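You operate a simulated robot arm through the tools that you are given. There is no shell and no other tool. Be economical: measure what you need, move in short steps, check, and stop when the job is done.

You run a simulated robot arm. Do the job below in one go: nothing can be reset, and whatever is moved stays where it is left.

## Task
Put the grey block hanger from the top of the card pile on top of the teal pipe.

It is judged by the outcome, as a careful person would: the job done as asked, and still so three seconds after it is handed in. It fails if anything else is knocked over, pushed out of place, dropped, spilled or broken.

## Robot
A 6-joint arm with a two-finger parallel gripper, fixed in place. Base frame: the origin is at the foot of the arm, x ahead of it, y to its left, z up; the work surface is at about z = 0. Readings come in mm, degrees, newtons and seconds.
With the tool pointing down near the work surface it reaches from about 180 to 460 mm from the base axis. Its first joint turns from -70.0 to 70.0 degrees. Payload 1.9 kg.
Tool frame: the origin (TCP) lies between the finger pads and is the grasp point; the fingertips stand 23 mm ahead of it; z points along the fingers, y is the line along which they close. The gripper opens to 94 mm. The fingers are 38 mm wide and 10 mm thick; the gripper's body (54 by 96 mm) begins 39 mm behind the TCP.
Orientation is told as [roll, pitch, yaw] about the base's x, y, z axes, in that order, counted from this pose: with the fingers straight down and closing along the base's y, the tool's x points along the base's -x, its y along +y and its z along -z.

## Interface
- The arm moves only by the tool apply_moves. Its argument "deltas" is a list of rows, each a list of 3 entries, a list of its own where there are three numbers: the shift along the tool's x, y, z in mm, then the turn, a rotation vector about the tool's x, y, z in degrees, then the gripper command, from -1 (shut) to 1 (fully open), values between in proportion. In form: [[[tx, ty, tz], [rx, ry, rz], jaw], ...]. A call has 1 to 20 rows; each row shifts and turns the commanded pose from where the row before left it, along the tool's axes as they then stand. Rows are played at 5 a second. More than 50 mm and 8.6 degrees between two rows, or a gripper value outside its range, and nothing of the call is played. Where a pose cannot be reached the arm comes as near as it can. A force on the tool above 40 N (or 10 N above the force at the start of the call, whichever is more), or a blocked arm, ends the call early, and 0.2 s more pass. Each finger travels about 108 mm/s and halts on what it meets, pressing with about 41 N; the grip force reading is that of the motor and also rises with nothing between the fingers. The clock runs only during rows and for 0.2 s after the last one: add rows that do not move to give the fingers time. It gives the time, the measured TCP pose, the force on the tool (base axes), the opening and the grip force at its end, in the units of the frame above (readings bear some noise), and new pictures: "show" is both (left out), scene, wrist or none.
- Cameras (640 x 400 px; columns grow to the right, rows downward): "scene" is fixed at [49.5, 309.5, 411.4]; the picture's right is [-0.78, -0.63, 0.00], its down [-0.38, 0.47, -0.80] and it looks along [0.50, -0.62, -0.60] (base axes); focal length 214 px, centre (320, 200). "wrist" rides on the gripper at [-39, 0, -44] in the tool frame; the picture's right is [0.00, -1.00, 0.00], its down [0.97, 0.00, -0.24] and it looks along [0.24, 0.00, 0.97] (tool axes); focal length 218 px, centre (320, 200).
- point_at(camera, pixels): for up to 12 pixels [column, row] of the newest picture of that camera ("zoom" is the newest enlarged one), the place [x, y, z] in the base frame of the surface seen there, good to about 2 mm, but the place of the scene camera against the robot may be out by one fixed shift of up to 18 mm in any direction. The clock stands still meanwhile.
- close_up(camera, box): a new picture of the part [left, top, right, bottom] of that camera's present view, enlarged. The clock stands still meanwhile.
- sign_off(): hands the job in; it is judged then, once.

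Keep the steps short. Do not move on a guess: measure, check each grasp and each placing, and mend mistakes. In all there are 60 turns and 120 pictures (those below and enlarged ones count). Leave the gripper open and the arm clear of the work at the hand-in unless told otherwise, and finish with a single line.

The tools are called after "Emit:" as name(argument=value, ...) on one line, values as JSON. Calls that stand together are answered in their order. apply_moves: Moves the arm, as the interface text tells. Its arguments: {"type":"object","properties":{"deltas":{"type":"array","items":{"type":"array"}},"show":{"type":"string","enum":["both","scene","wrist","none"]}},"required":["deltas"]} The other tools are called the same way: point_at (camera, pixels) gives the place of the surface under pixels of a picture; close_up (camera, box) takes an enlarged picture of a part of a camera's view; sign_off () hands the job in.

At the start:

```text
t: 0.0
position: [326.2, -16.5, 353.7]
orientation: [0.2, 0.0, 0.0]
force: [-0.2, 0.2, -0.8]
finger_gap: 93.8
grip_force: 0.0
```

scene: 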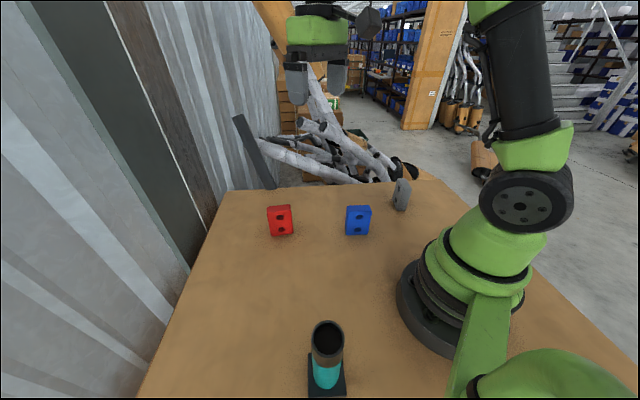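
wrist: 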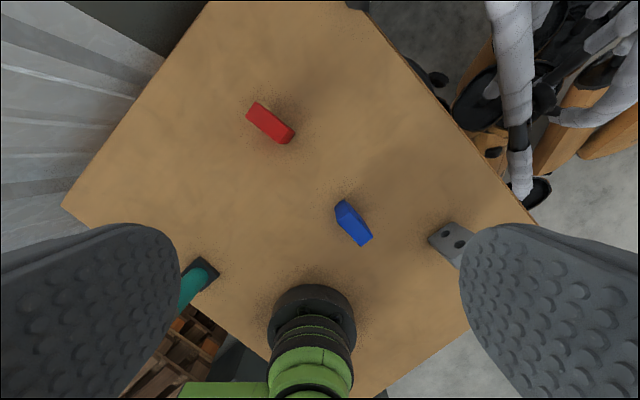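

The grey block with two holes is near (402,195) in the scene picture and the teal pipe near (327,360). I'll enlarge both and look.

Emit:
close_up(camera="scene", box=[240, 160, 440, 285])

Emit:
close_up(camera="scene", box=[250, 300, 410, 400])

Emit:
close_up(camera="wrist", box=[320, 150, 520, 275])

```text
3.20 times, centred on (340, 222) of scene
```

zoom: 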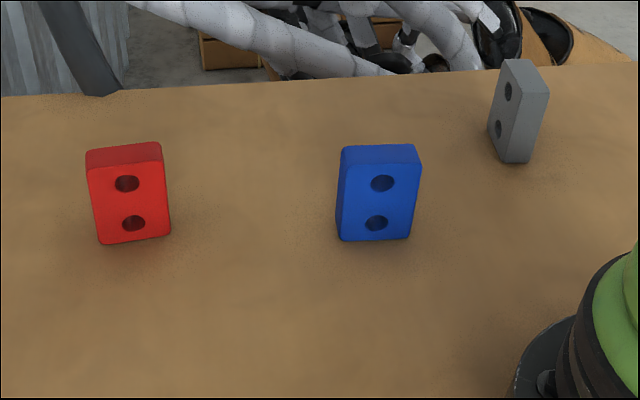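

```text
4.00 times, centred on (330, 350) of scene
```

zoom: 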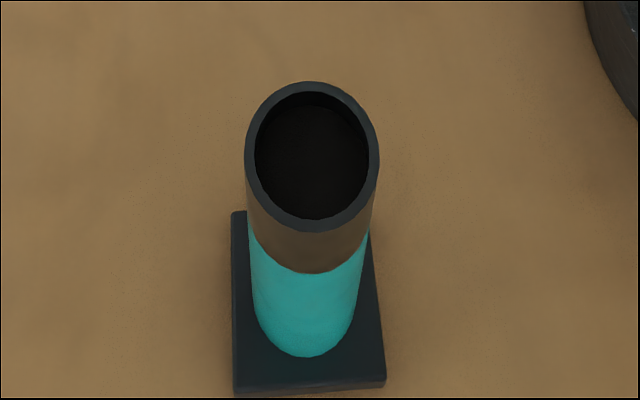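

```text
3.20 times, centred on (420, 212) of wrist
```

zoom: 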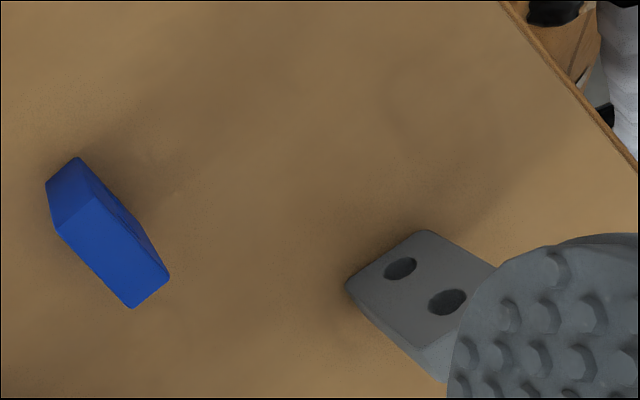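

Measuring the grey block, table around it, and the pipe. I see no card pile so far, so I want the block's base height too.

Emit:
point_at(camera="scene", pixels=[[399, 180], [408, 183], [401, 210], [394, 200], [406, 195], [400, 216], [390, 215], [420, 205], [322, 322], [343, 340], [313, 340], [329, 356]])

Emit:
point_at(camera="wrist", pixels=[[452, 223], [430, 239], [458, 265], [450, 236], [420, 240], [440, 262], [200, 280], [212, 270], [190, 290], [345, 207], [356, 240], [460, 215]])

Emit:
close_up(camera="scene", box=[376, 170, 424, 220])

```text
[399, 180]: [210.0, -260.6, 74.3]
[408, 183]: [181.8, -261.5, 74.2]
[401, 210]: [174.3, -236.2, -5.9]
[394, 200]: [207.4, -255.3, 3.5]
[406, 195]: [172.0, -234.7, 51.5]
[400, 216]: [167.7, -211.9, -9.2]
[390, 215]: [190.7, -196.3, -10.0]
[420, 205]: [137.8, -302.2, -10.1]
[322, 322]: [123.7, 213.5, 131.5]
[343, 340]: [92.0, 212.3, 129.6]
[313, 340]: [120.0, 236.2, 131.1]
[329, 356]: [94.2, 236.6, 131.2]
```

```text
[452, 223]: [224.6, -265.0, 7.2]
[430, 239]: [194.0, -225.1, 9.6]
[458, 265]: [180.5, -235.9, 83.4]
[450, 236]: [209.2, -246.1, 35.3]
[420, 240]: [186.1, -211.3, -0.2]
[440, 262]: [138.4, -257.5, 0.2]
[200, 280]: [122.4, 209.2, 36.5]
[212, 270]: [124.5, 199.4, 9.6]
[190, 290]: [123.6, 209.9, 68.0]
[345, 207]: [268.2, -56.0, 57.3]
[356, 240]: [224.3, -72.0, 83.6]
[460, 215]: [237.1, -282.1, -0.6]
```

```text
8.00 times, centred on (400, 195) of scene
```

zoom: 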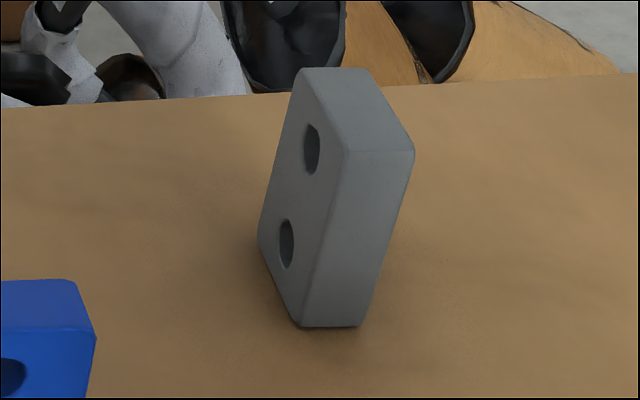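

No card pile is visible: the grey block stands alone on the table, about 84 mm high, and there is only one grey block. The scene picture reads the table about 10 mm low. I'll turn the tool about −52° to match the block's thickness direction and move above it to measure.

Emit:
apply_moves(deltas=[[[0, 0, 0], [0, 0, 7.45], 1], [[0, 0, 0], [0, 0, 7.45], 1], [[0, 0, 0], [0, 0, 7.45], 1], [[0, 0, 0], [0, 0, 7.45], 1], [[0, 0, 0], [0, 0, 7.45], 1], [[0, 0, 0], [0, 0, 7.45], 1], [[0, 0, 0], [0, 0, 7.45], 1], [[-17, -38.8, 17], [0, 0, 0], 1], [[-17, -38.8, 17], [0, 0, 0], 1], [[-17, -38.8, 17], [0, 0, 0], 1], [[-17, -38.8, 17], [0, 0, 0], 1], [[-17, -38.8, 17], [0, 0, 0], 1], [[-17, -38.8, 17], [0, 0, 0], 1], [[0, 0, 0], [0, 0, 0], 1]])

```text
t: 3.0
position: [203.9, -242.3, 250.1]
orientation: [0.1, 0.1, -52.1]
force: [-0.2, 0.0, 0.0]
finger_gap: 94.0
grip_force: 0.0
```

scene: 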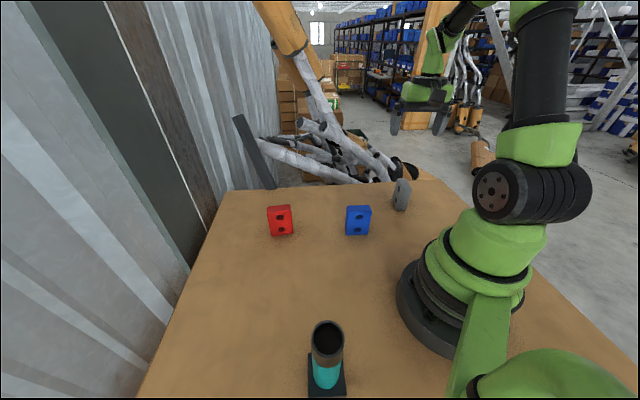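
wrist: 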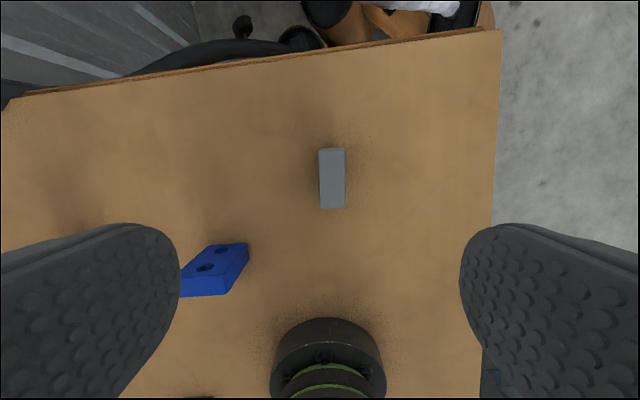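

The block is nicely aligned, with its top at (319–346, 148–209) in the wrist picture. Measuring its top edges.

Emit:
close_up(camera="wrist", box=[284, 135, 380, 220])

Emit:
point_at(camera="wrist", pixels=[[323, 152], [342, 151], [344, 206], [324, 206], [333, 178], [322, 178], [344, 178], [333, 151], [333, 207], [310, 178], [333, 225]])

```text
4.71 times, centred on (332, 178) of wrist
```

zoom: 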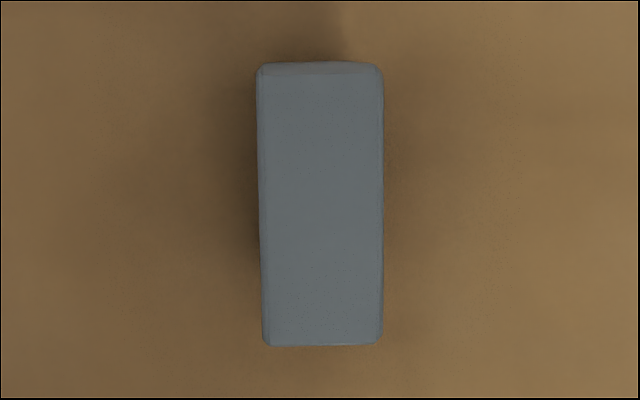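

```text
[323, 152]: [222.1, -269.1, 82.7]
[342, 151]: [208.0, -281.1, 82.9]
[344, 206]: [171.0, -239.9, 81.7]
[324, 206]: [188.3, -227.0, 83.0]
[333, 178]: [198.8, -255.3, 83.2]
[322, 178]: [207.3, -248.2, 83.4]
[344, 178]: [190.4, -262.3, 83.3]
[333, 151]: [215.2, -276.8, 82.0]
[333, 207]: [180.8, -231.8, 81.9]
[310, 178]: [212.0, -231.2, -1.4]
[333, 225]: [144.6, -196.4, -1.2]
```

Top centre is about (197.7, −254.3, 83), thickness about 25, width about 58. Moving over it and down to TCP z 115, then looking.

Emit:
apply_moves(deltas=[[[-5.7, -12.3, 0], [0, 0, 0], 1], [[0, 0, 45], [0, 0, 0], 1], [[0, 0, 45], [0, 0, 0], 1], [[0, 0, 45], [0, 0, 0], 1], [[0, 0, 0], [0, 0, 0], 1]])

```text
t: 4.2
position: [200.0, -252.1, 113.7]
orientation: [0.1, 0.1, -52.1]
force: [0.1, -1.0, 0.2]
finger_gap: 94.2
grip_force: 0.1
```

scene: 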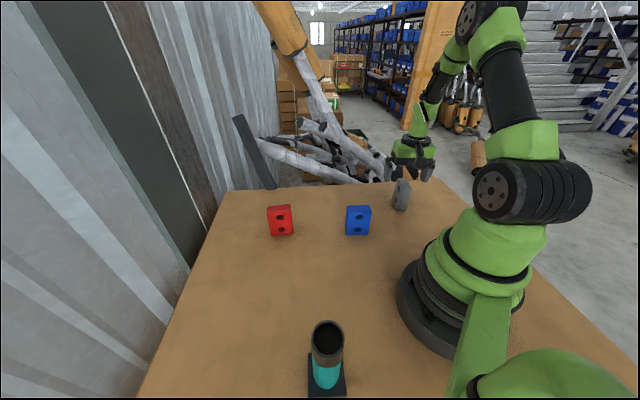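
wrist: 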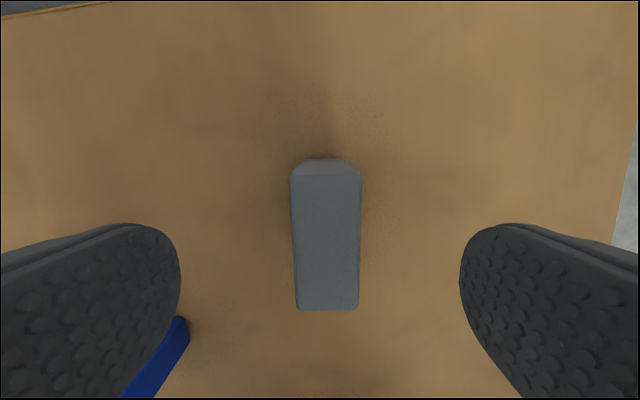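

The block is about 6 px right of centre. Measuring it again before going down.

Emit:
point_at(camera="wrist", pixels=[[294, 200], [359, 200], [298, 300], [357, 300], [327, 305], [327, 180], [320, 240]])

```text
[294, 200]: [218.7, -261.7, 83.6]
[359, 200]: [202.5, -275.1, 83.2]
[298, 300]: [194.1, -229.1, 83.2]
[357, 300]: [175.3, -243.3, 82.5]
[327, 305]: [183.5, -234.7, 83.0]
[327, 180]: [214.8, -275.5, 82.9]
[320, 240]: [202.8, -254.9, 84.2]
```

Centre is confirmed near (198, −254). A small shift, then down to z about 60 and close.

Emit:
apply_moves(deltas=[[[-0.3, -2.6, 0], [0, 0, 0], 1], [[0, 0, 27], [0, 0, 0], 1], [[0, 0, 27], [0, 0, 0], 1], [[0, 0, 0], [0, 0, 0], 1], [[0, 0, 0], [0, 0, 0], -0.3], [[0, 0, 0], [0, 0, 0], -0.7], [[0, 0, 0], [0, 0, 0], -0.7], [[0, 0, 0], [0, 0, 0], -0.7]])

```text
t: 6.0
position: [197.8, -252.0, 62.0]
orientation: [0.0, 0.2, -52.1]
force: [1.3, 1.7, 4.4]
finger_gap: 25.8
grip_force: 40.9
```

scene: 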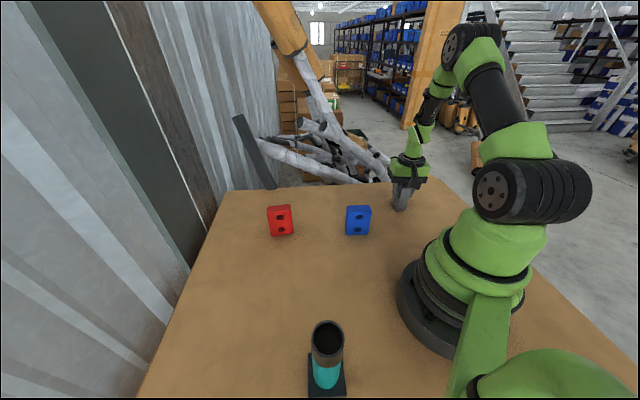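
wrist: 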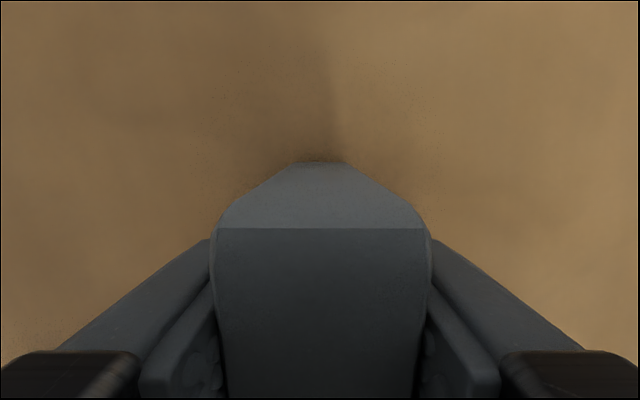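

Gripped: opening 25.8, force 41 N. Lifting straight up to about z 262.

Emit:
apply_moves(deltas=[[[0, 0, -20], [0, 0, 0], -0.7], [[0, 0, -45], [0, 0, 0], -0.7], [[0, 0, -45], [0, 0, 0], -0.7], [[0, 0, -45], [0, 0, 0], -0.7], [[0, 0, -45], [0, 0, 0], -0.7], [[0, 0, 0], [0, 0, 0], -0.7]])

```text
t: 7.4
position: [198.0, -253.2, 261.4]
orientation: [0.0, 0.0, -52.1]
force: [-0.3, 0.5, -0.7]
finger_gap: 26.0
grip_force: 40.7
```

scene: 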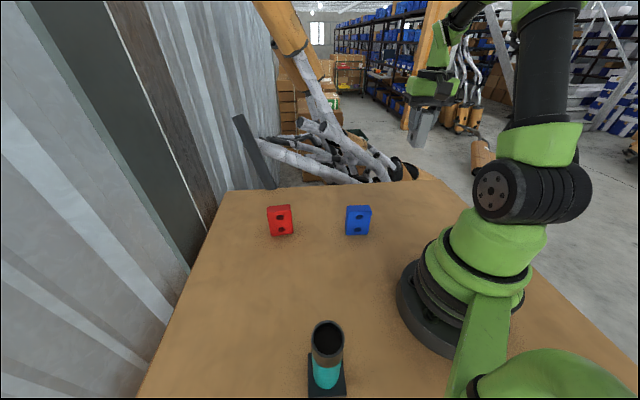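
wrist: 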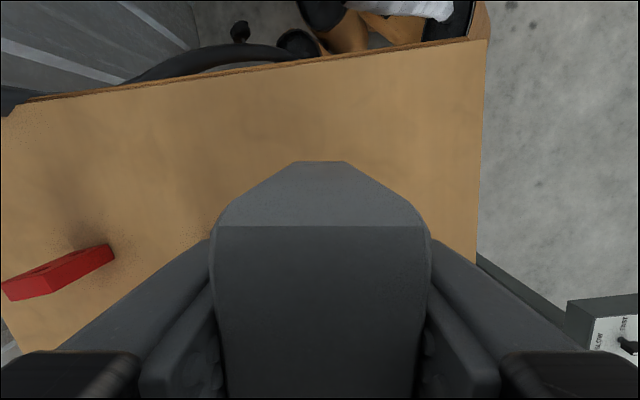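

Held securely. Swinging the arm about its base at this height (block bottom about 200 mm, clear of everything) to a spot beside the pipe, so the wrist camera can see the pipe's rim.

Emit:
apply_moves(deltas=[[[6.8, 40, 0], [0, 0, -7.64], -0.7], [[6.8, 40, 0], [0, 0, -7.64], -0.7], [[6.8, 40, 0], [0, 0, -7.64], -0.7], [[6.8, 40, 0], [0, 0, -7.64], -0.7], [[6.8, 40, 0], [0, 0, -7.64], -0.7], [[6.8, 40, 0], [0, 0, -7.64], -0.7], [[6.8, 40, 0], [0, 0, -7.64], -0.7], [[6.8, 40, 0], [0, 0, -7.64], -0.7], [[6.8, 40, 0], [0, 0, -7.64], -0.7], [[6.8, 40, 0], [0, 0, -7.64], -0.7], [[6.8, 40, 0], [0, 0, -7.64], -0.7], [[0, 0, 0], [0, 0, -8], -0.7], [[0, 0, 0], [0, 0, -8], -0.7], [[0, 0, 0], [0, 0, -8], -0.7], [[0, 0, 0], [0, 0, -8], -0.7], [[0, 0, 0], [0, 0, 0], -0.7]])

```text
t: 10.8
position: [227.4, 152.8, 262.8]
orientation: [0.1, 0.0, 63.9]
force: [0.1, 0.3, 0.7]
finger_gap: 25.7
grip_force: 40.8
```

scene: 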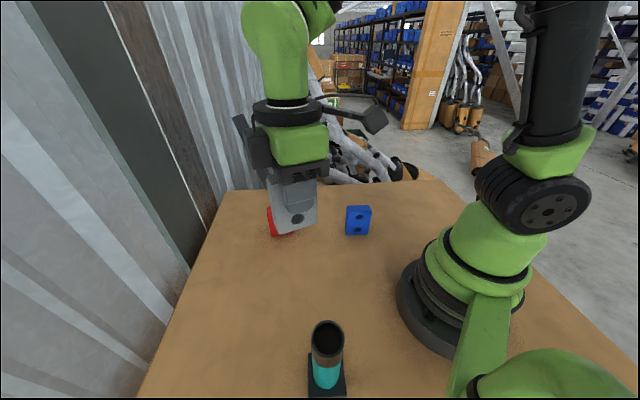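
wrist: 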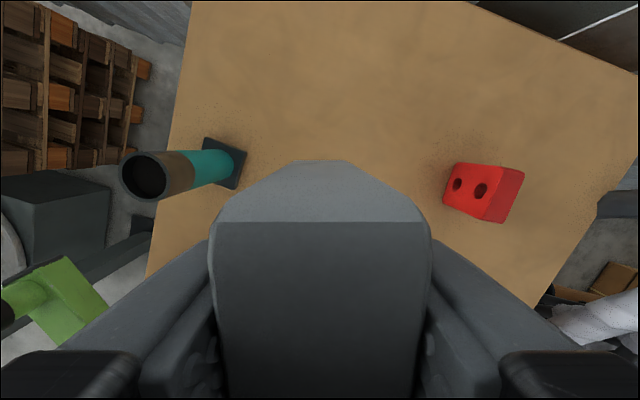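

The pipe's rim shows at (146,176) in the wrist picture. Enlarging and measuring it.

Emit:
close_up(camera="wrist", box=[106, 136, 202, 216])

Emit:
point_at(camera="wrist", pixels=[[122, 176], [168, 175], [146, 153], [146, 199], [130, 159], [163, 160], [130, 193], [163, 192], [216, 160], [205, 138], [235, 185], [260, 120]])

Emit:
point_at(camera="scene", pixels=[[296, 185], [294, 212], [280, 222]])

```text
5.00 times, centred on (154, 176) of wrist
```

zoom: 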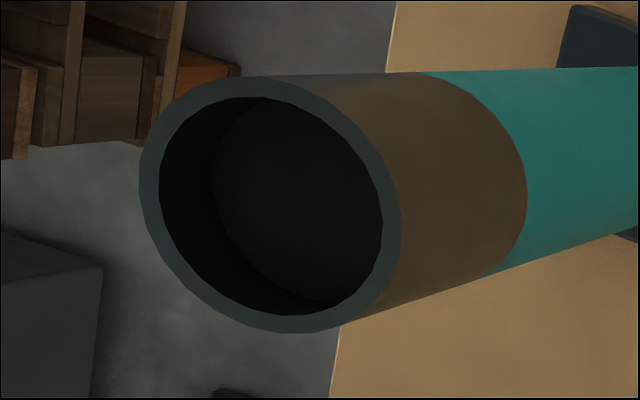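

```text
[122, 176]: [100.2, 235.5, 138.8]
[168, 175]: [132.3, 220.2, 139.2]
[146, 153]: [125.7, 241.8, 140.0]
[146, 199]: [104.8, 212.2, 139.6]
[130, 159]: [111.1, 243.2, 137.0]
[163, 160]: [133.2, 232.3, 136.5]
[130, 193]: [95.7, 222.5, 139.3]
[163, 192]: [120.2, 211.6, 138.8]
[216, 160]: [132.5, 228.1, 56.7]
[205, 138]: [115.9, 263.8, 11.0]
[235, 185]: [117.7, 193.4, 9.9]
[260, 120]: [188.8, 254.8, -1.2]
```

```text
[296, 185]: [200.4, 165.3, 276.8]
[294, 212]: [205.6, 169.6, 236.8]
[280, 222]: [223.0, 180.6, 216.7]
```

The rim is centred at about (115.3, 227.3), top z about 139.5, outer diameter about 40 mm. The block's base (26 × 58) spans it, so it can stand on the rim. Moving over the pipe at the present height.

Emit:
apply_moves(deltas=[[[-4.1, 33.4, 0], [0, 0, 0], -0.7], [[-4.1, 33.4, 0], [0, 0, 0], -0.7], [[-4.1, 33.4, 0], [0, 0, 0], -0.7], [[-4.0, 33.4, 0], [0, 0, 0], -0.7], [[0, 0, 0], [0, 0, 0], -0.7]])

```text
t: 12.0
position: [114.4, 226.7, 264.0]
orientation: [0.0, -0.2, 63.9]
force: [-0.2, 0.6, -1.4]
finger_gap: 25.8
grip_force: 40.8
```

scene: 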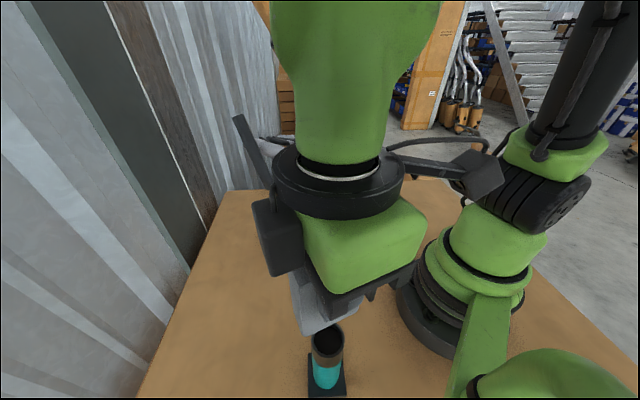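
wrist: 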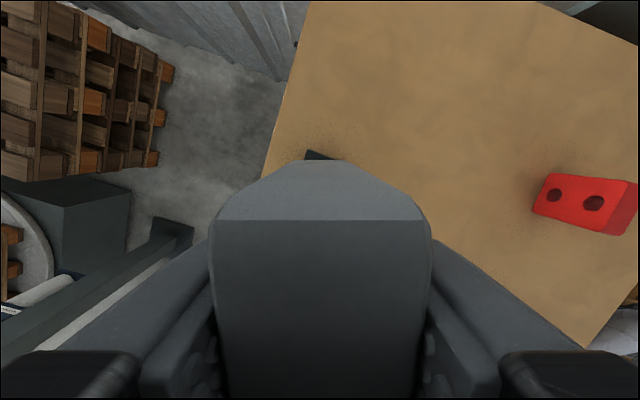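

In place above the pipe. Lowering to leave about 10 mm of gap, then comparing block and rim in the scene picture.

Emit:
apply_moves(deltas=[[[0, 0, 20], [0, 0, 0], -0.7], [[0, 0, 20], [0, 0, 0], -0.7], [[0, 0, 10], [0, 0, 0], -0.7], [[0, 0, 0], [0, 0, 0], -0.7]], show="scene")

Emit:
close_up(camera="scene", box=[250, 290, 410, 390])

```text
t: 13.0
position: [114.4, 227.5, 211.4]
orientation: [0.1, -0.1, 63.9]
force: [-0.1, 0.3, -0.4]
finger_gap: 25.9
grip_force: 40.7
```

scene: 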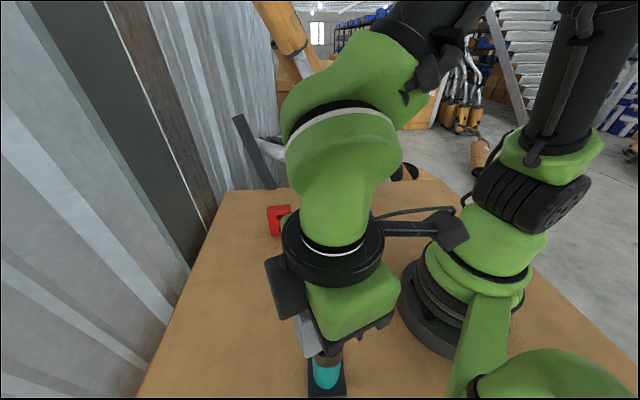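

```text
4.00 times, centred on (330, 340) of scene
```

zoom: 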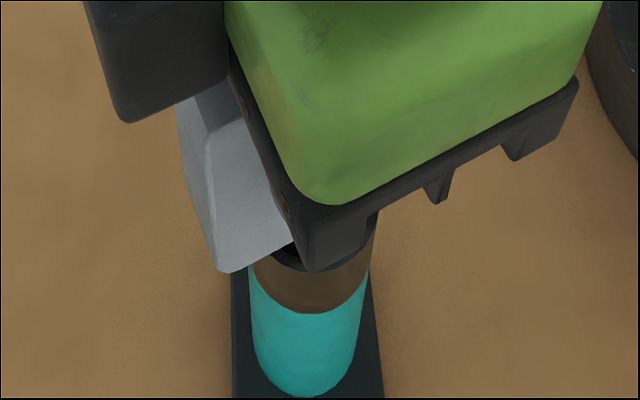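

A pale grey part is seen at left of the rim. I'll measure its lower corner and edges to check the centring.

Emit:
point_at(camera="zoom", pixels=[[230, 266], [285, 240], [215, 255], [190, 180], [250, 200], [300, 262], [335, 266], [272, 258]])

```text
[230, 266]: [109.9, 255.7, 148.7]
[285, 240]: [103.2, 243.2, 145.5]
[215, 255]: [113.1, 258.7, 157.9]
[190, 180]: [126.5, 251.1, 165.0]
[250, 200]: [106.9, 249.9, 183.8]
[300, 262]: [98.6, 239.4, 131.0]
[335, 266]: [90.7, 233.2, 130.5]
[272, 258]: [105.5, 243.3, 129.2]
```

Corrected for the camera shift, the block's outer end is about 29 mm from the pipe axis and its near face about 12 mm, so it is centred. Lowering 8 mm more, watching the force.

Emit:
apply_moves(deltas=[[[0, 0, 4], [0, 0, 0], -0.7], [[0, 0, 4], [0, 0, 0], -0.7], [[0, 0, 0], [0, 0, 0], -0.7]], show="none")

Emit:
close_up(camera="scene", box=[270, 310, 382, 380])

```text
t: 13.8
position: [113.5, 226.6, 204.0]
orientation: [0.0, -0.1, 63.9]
force: [0.7, -0.7, 0.5]
finger_gap: 25.9
grip_force: 41.1
```

```text
5.71 times, centred on (326, 345) of scene
```

zoom: 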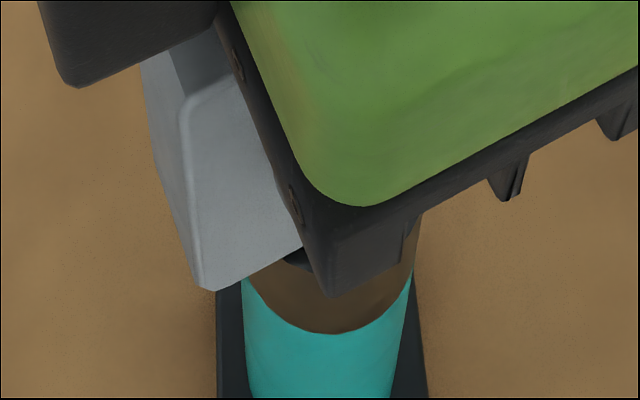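

Not yet in contact (force about 0). Going down 1 mm per row for 2 mm.

Emit:
apply_moves(deltas=[[[0, 0, 1], [0, 0, 0], -0.7], [[0, 0, 1], [0, 0, 0], -0.7], [[0, 0, 0], [0, 0, 0], -0.7]], show="none")

```text
t: 14.6
position: [113.5, 225.9, 202.6]
orientation: [0.0, -0.1, 64.0]
force: [0.0, -0.6, -0.7]
finger_gap: 26.0
grip_force: 40.7
```

Still no contact; 1 mm more.

Emit:
apply_moves(deltas=[[[0, 0, 1], [0, 0, 0], -0.7], [[0, 0, 0], [0, 0, 0], -0.7]], show="none")

```text
t: 15.2
position: [114.0, 226.4, 201.8]
orientation: [0.0, -0.1, 63.9]
force: [-0.3, 0.5, -1.8]
finger_gap: 25.5
grip_force: 41.4
```

Still near zero; another 1 mm.

Emit:
apply_moves(deltas=[[[0, 0, 1], [0, 0, 0], -0.7], [[0, 0, 0], [0, 0, 0], -0.7]], show="none")

```text
t: 15.8
position: [114.1, 226.1, 200.7]
orientation: [-0.1, -0.2, 63.8]
force: [-4.7, -3.7, 26.0]
finger_gap: 25.8
grip_force: 41.2
```

Contact: 26 N upward. Backing off 0.6 mm to relieve the push.

Emit:
apply_moves(deltas=[[[0, 0, -0.6], [0, 0, 0], -0.7], [[0, 0, 0], [0, 0, 0], -0.7]], show="none")

Emit:
close_up(camera="scene", box=[270, 310, 382, 380])

```text
t: 16.4
position: [113.5, 226.1, 200.8]
orientation: [-0.1, -0.1, 63.9]
force: [-1.0, 0.9, 3.3]
finger_gap: 26.1
grip_force: 41.5
```

```text
5.71 times, centred on (326, 345) of scene
```

zoom: 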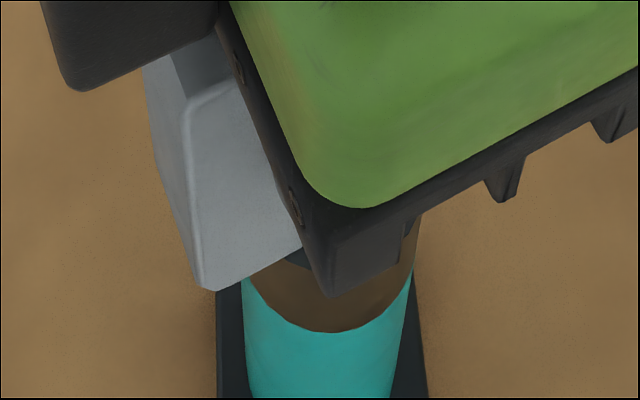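

Light contact at 3 N. Opening the fingers gradually.

Emit:
apply_moves(deltas=[[[0, 0, 0], [0, 0, 0], -0.5], [[0, 0, 0], [0, 0, 0], -0.43], [[0, 0, 0], [0, 0, 0], -0.38], [[0, 0, 0], [0, 0, 0], -0.3], [[0, 0, 0], [0, 0, 0], -0.15], [[0, 0, 0], [0, 0, 0], 0.1], [[0, 0, 0], [0, 0, 0], 0.1], [[0, 0, 0], [0, 0, 0], 0.1]])

```text
t: 18.2
position: [113.7, 226.1, 201.8]
orientation: [-0.1, -0.1, 63.9]
force: [0.0, -0.8, 0.1]
finger_gap: 51.6
grip_force: 0.0
```

scene: 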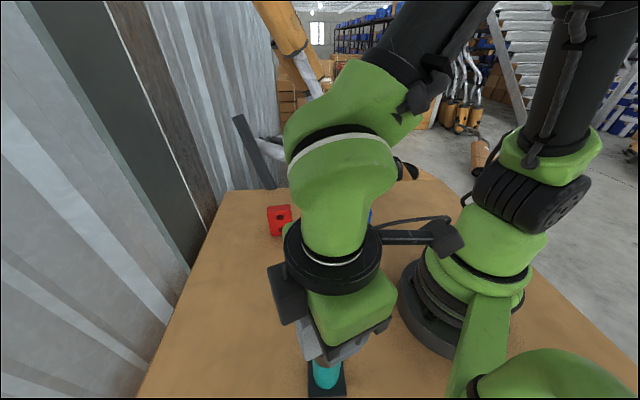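
wrist: 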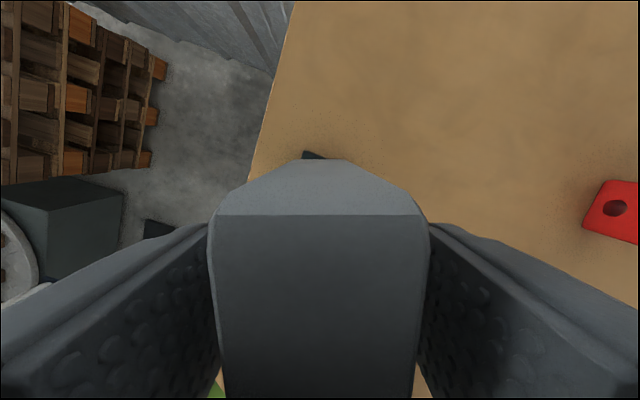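

The block stands by itself between the open fingers. Opening a little more and rising straight up.

Emit:
apply_moves(deltas=[[[0, 0, 0], [0, 0, 0], 0.4], [[0, 0, 0], [0, 0, 0], 0.4], [[0, 0, -10], [0, 0, 0], 0.4], [[0, 0, -20], [0, 0, 0], 0.4], [[0, 0, -30], [0, 0, 0], 0.4], [[0, 0, -40], [0, 0, 0], 0.4], [[0, 0, -20], [0, 0, 0], 0.4], [[0, 0, 0], [0, 0, 0], 0.4]])

```text
t: 20.0
position: [113.9, 227.0, 321.9]
orientation: [0.1, -0.3, 63.9]
force: [-0.5, -0.9, 0.5]
finger_gap: 65.7
grip_force: 0.0
```

scene: 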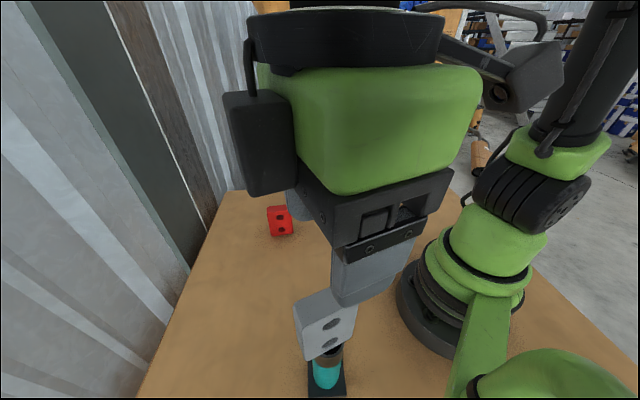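
wrist: 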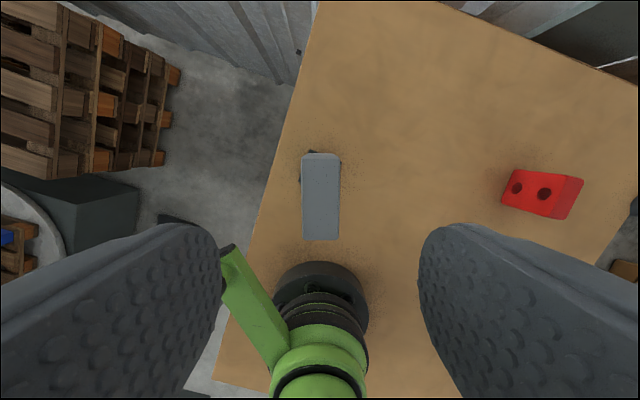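

The block stands on the pipe, and the fingertips are about 75 mm above its top. Moving the arm aside for a clear view, and letting time pass.

Emit:
apply_moves(deltas=[[[-4, -40, 0], [0, 0, 7.6], 1], [[2, -40, 0], [0, 0, 7.6], 1], [[2, -40, 0], [0, 0, 7.6], 1], [[2, -40, 0], [0, 0, 7.6], 1], [[2, -40, 0], [0, 0, 7.6], 1], [[0, 0, 0], [0, 0, 0], 1], [[0, 0, 0], [0, 0, 0], 1], [[0, 0, 0], [0, 0, 0], 1], [[0, 0, 0], [0, 0, 0], 1], [[0, 0, 0], [0, 0, 0], 1]])

Emit:
close_up(camera="scene", box=[250, 275, 410, 400])

```text
t: 22.2
position: [259.3, 94.5, 321.1]
orientation: [0.1, -0.1, 26.0]
force: [0.3, -0.1, 0.1]
finger_gap: 94.0
grip_force: 0.1
```

scene: 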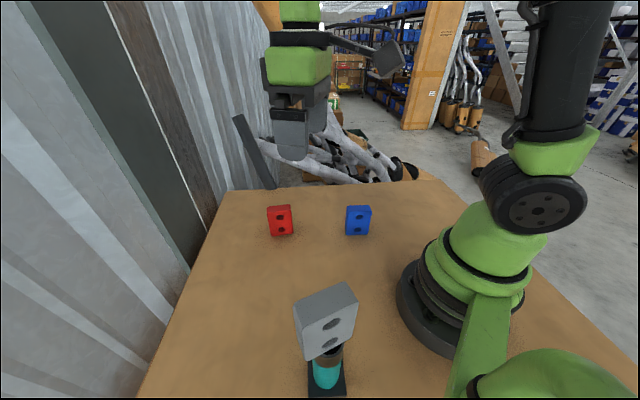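
wrist: 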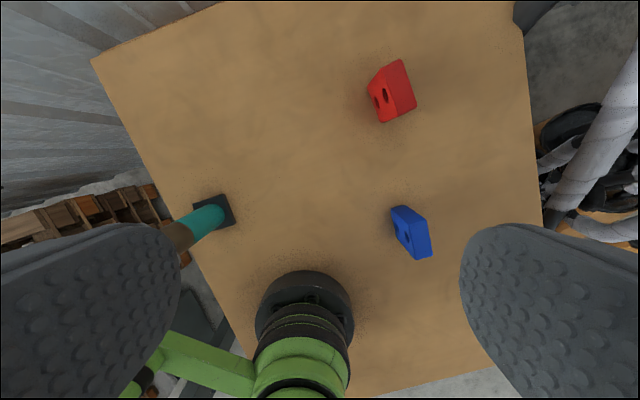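

```text
3.20 times, centred on (330, 338) of scene
```

zoom: 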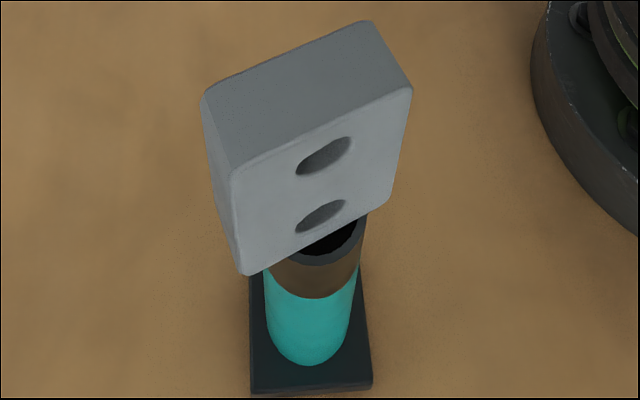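

The block stands upright and still on the pipe's rim. The pipe and the red and blue blocks haven't moved, and the gripper is open and clear. Handing in.

Emit:
sign_off()

```text
The job is handed in.
```

The grey block now stands upright on top of the teal pipe; I saw no card pile, so I took the only grey block from where it stood on the table.
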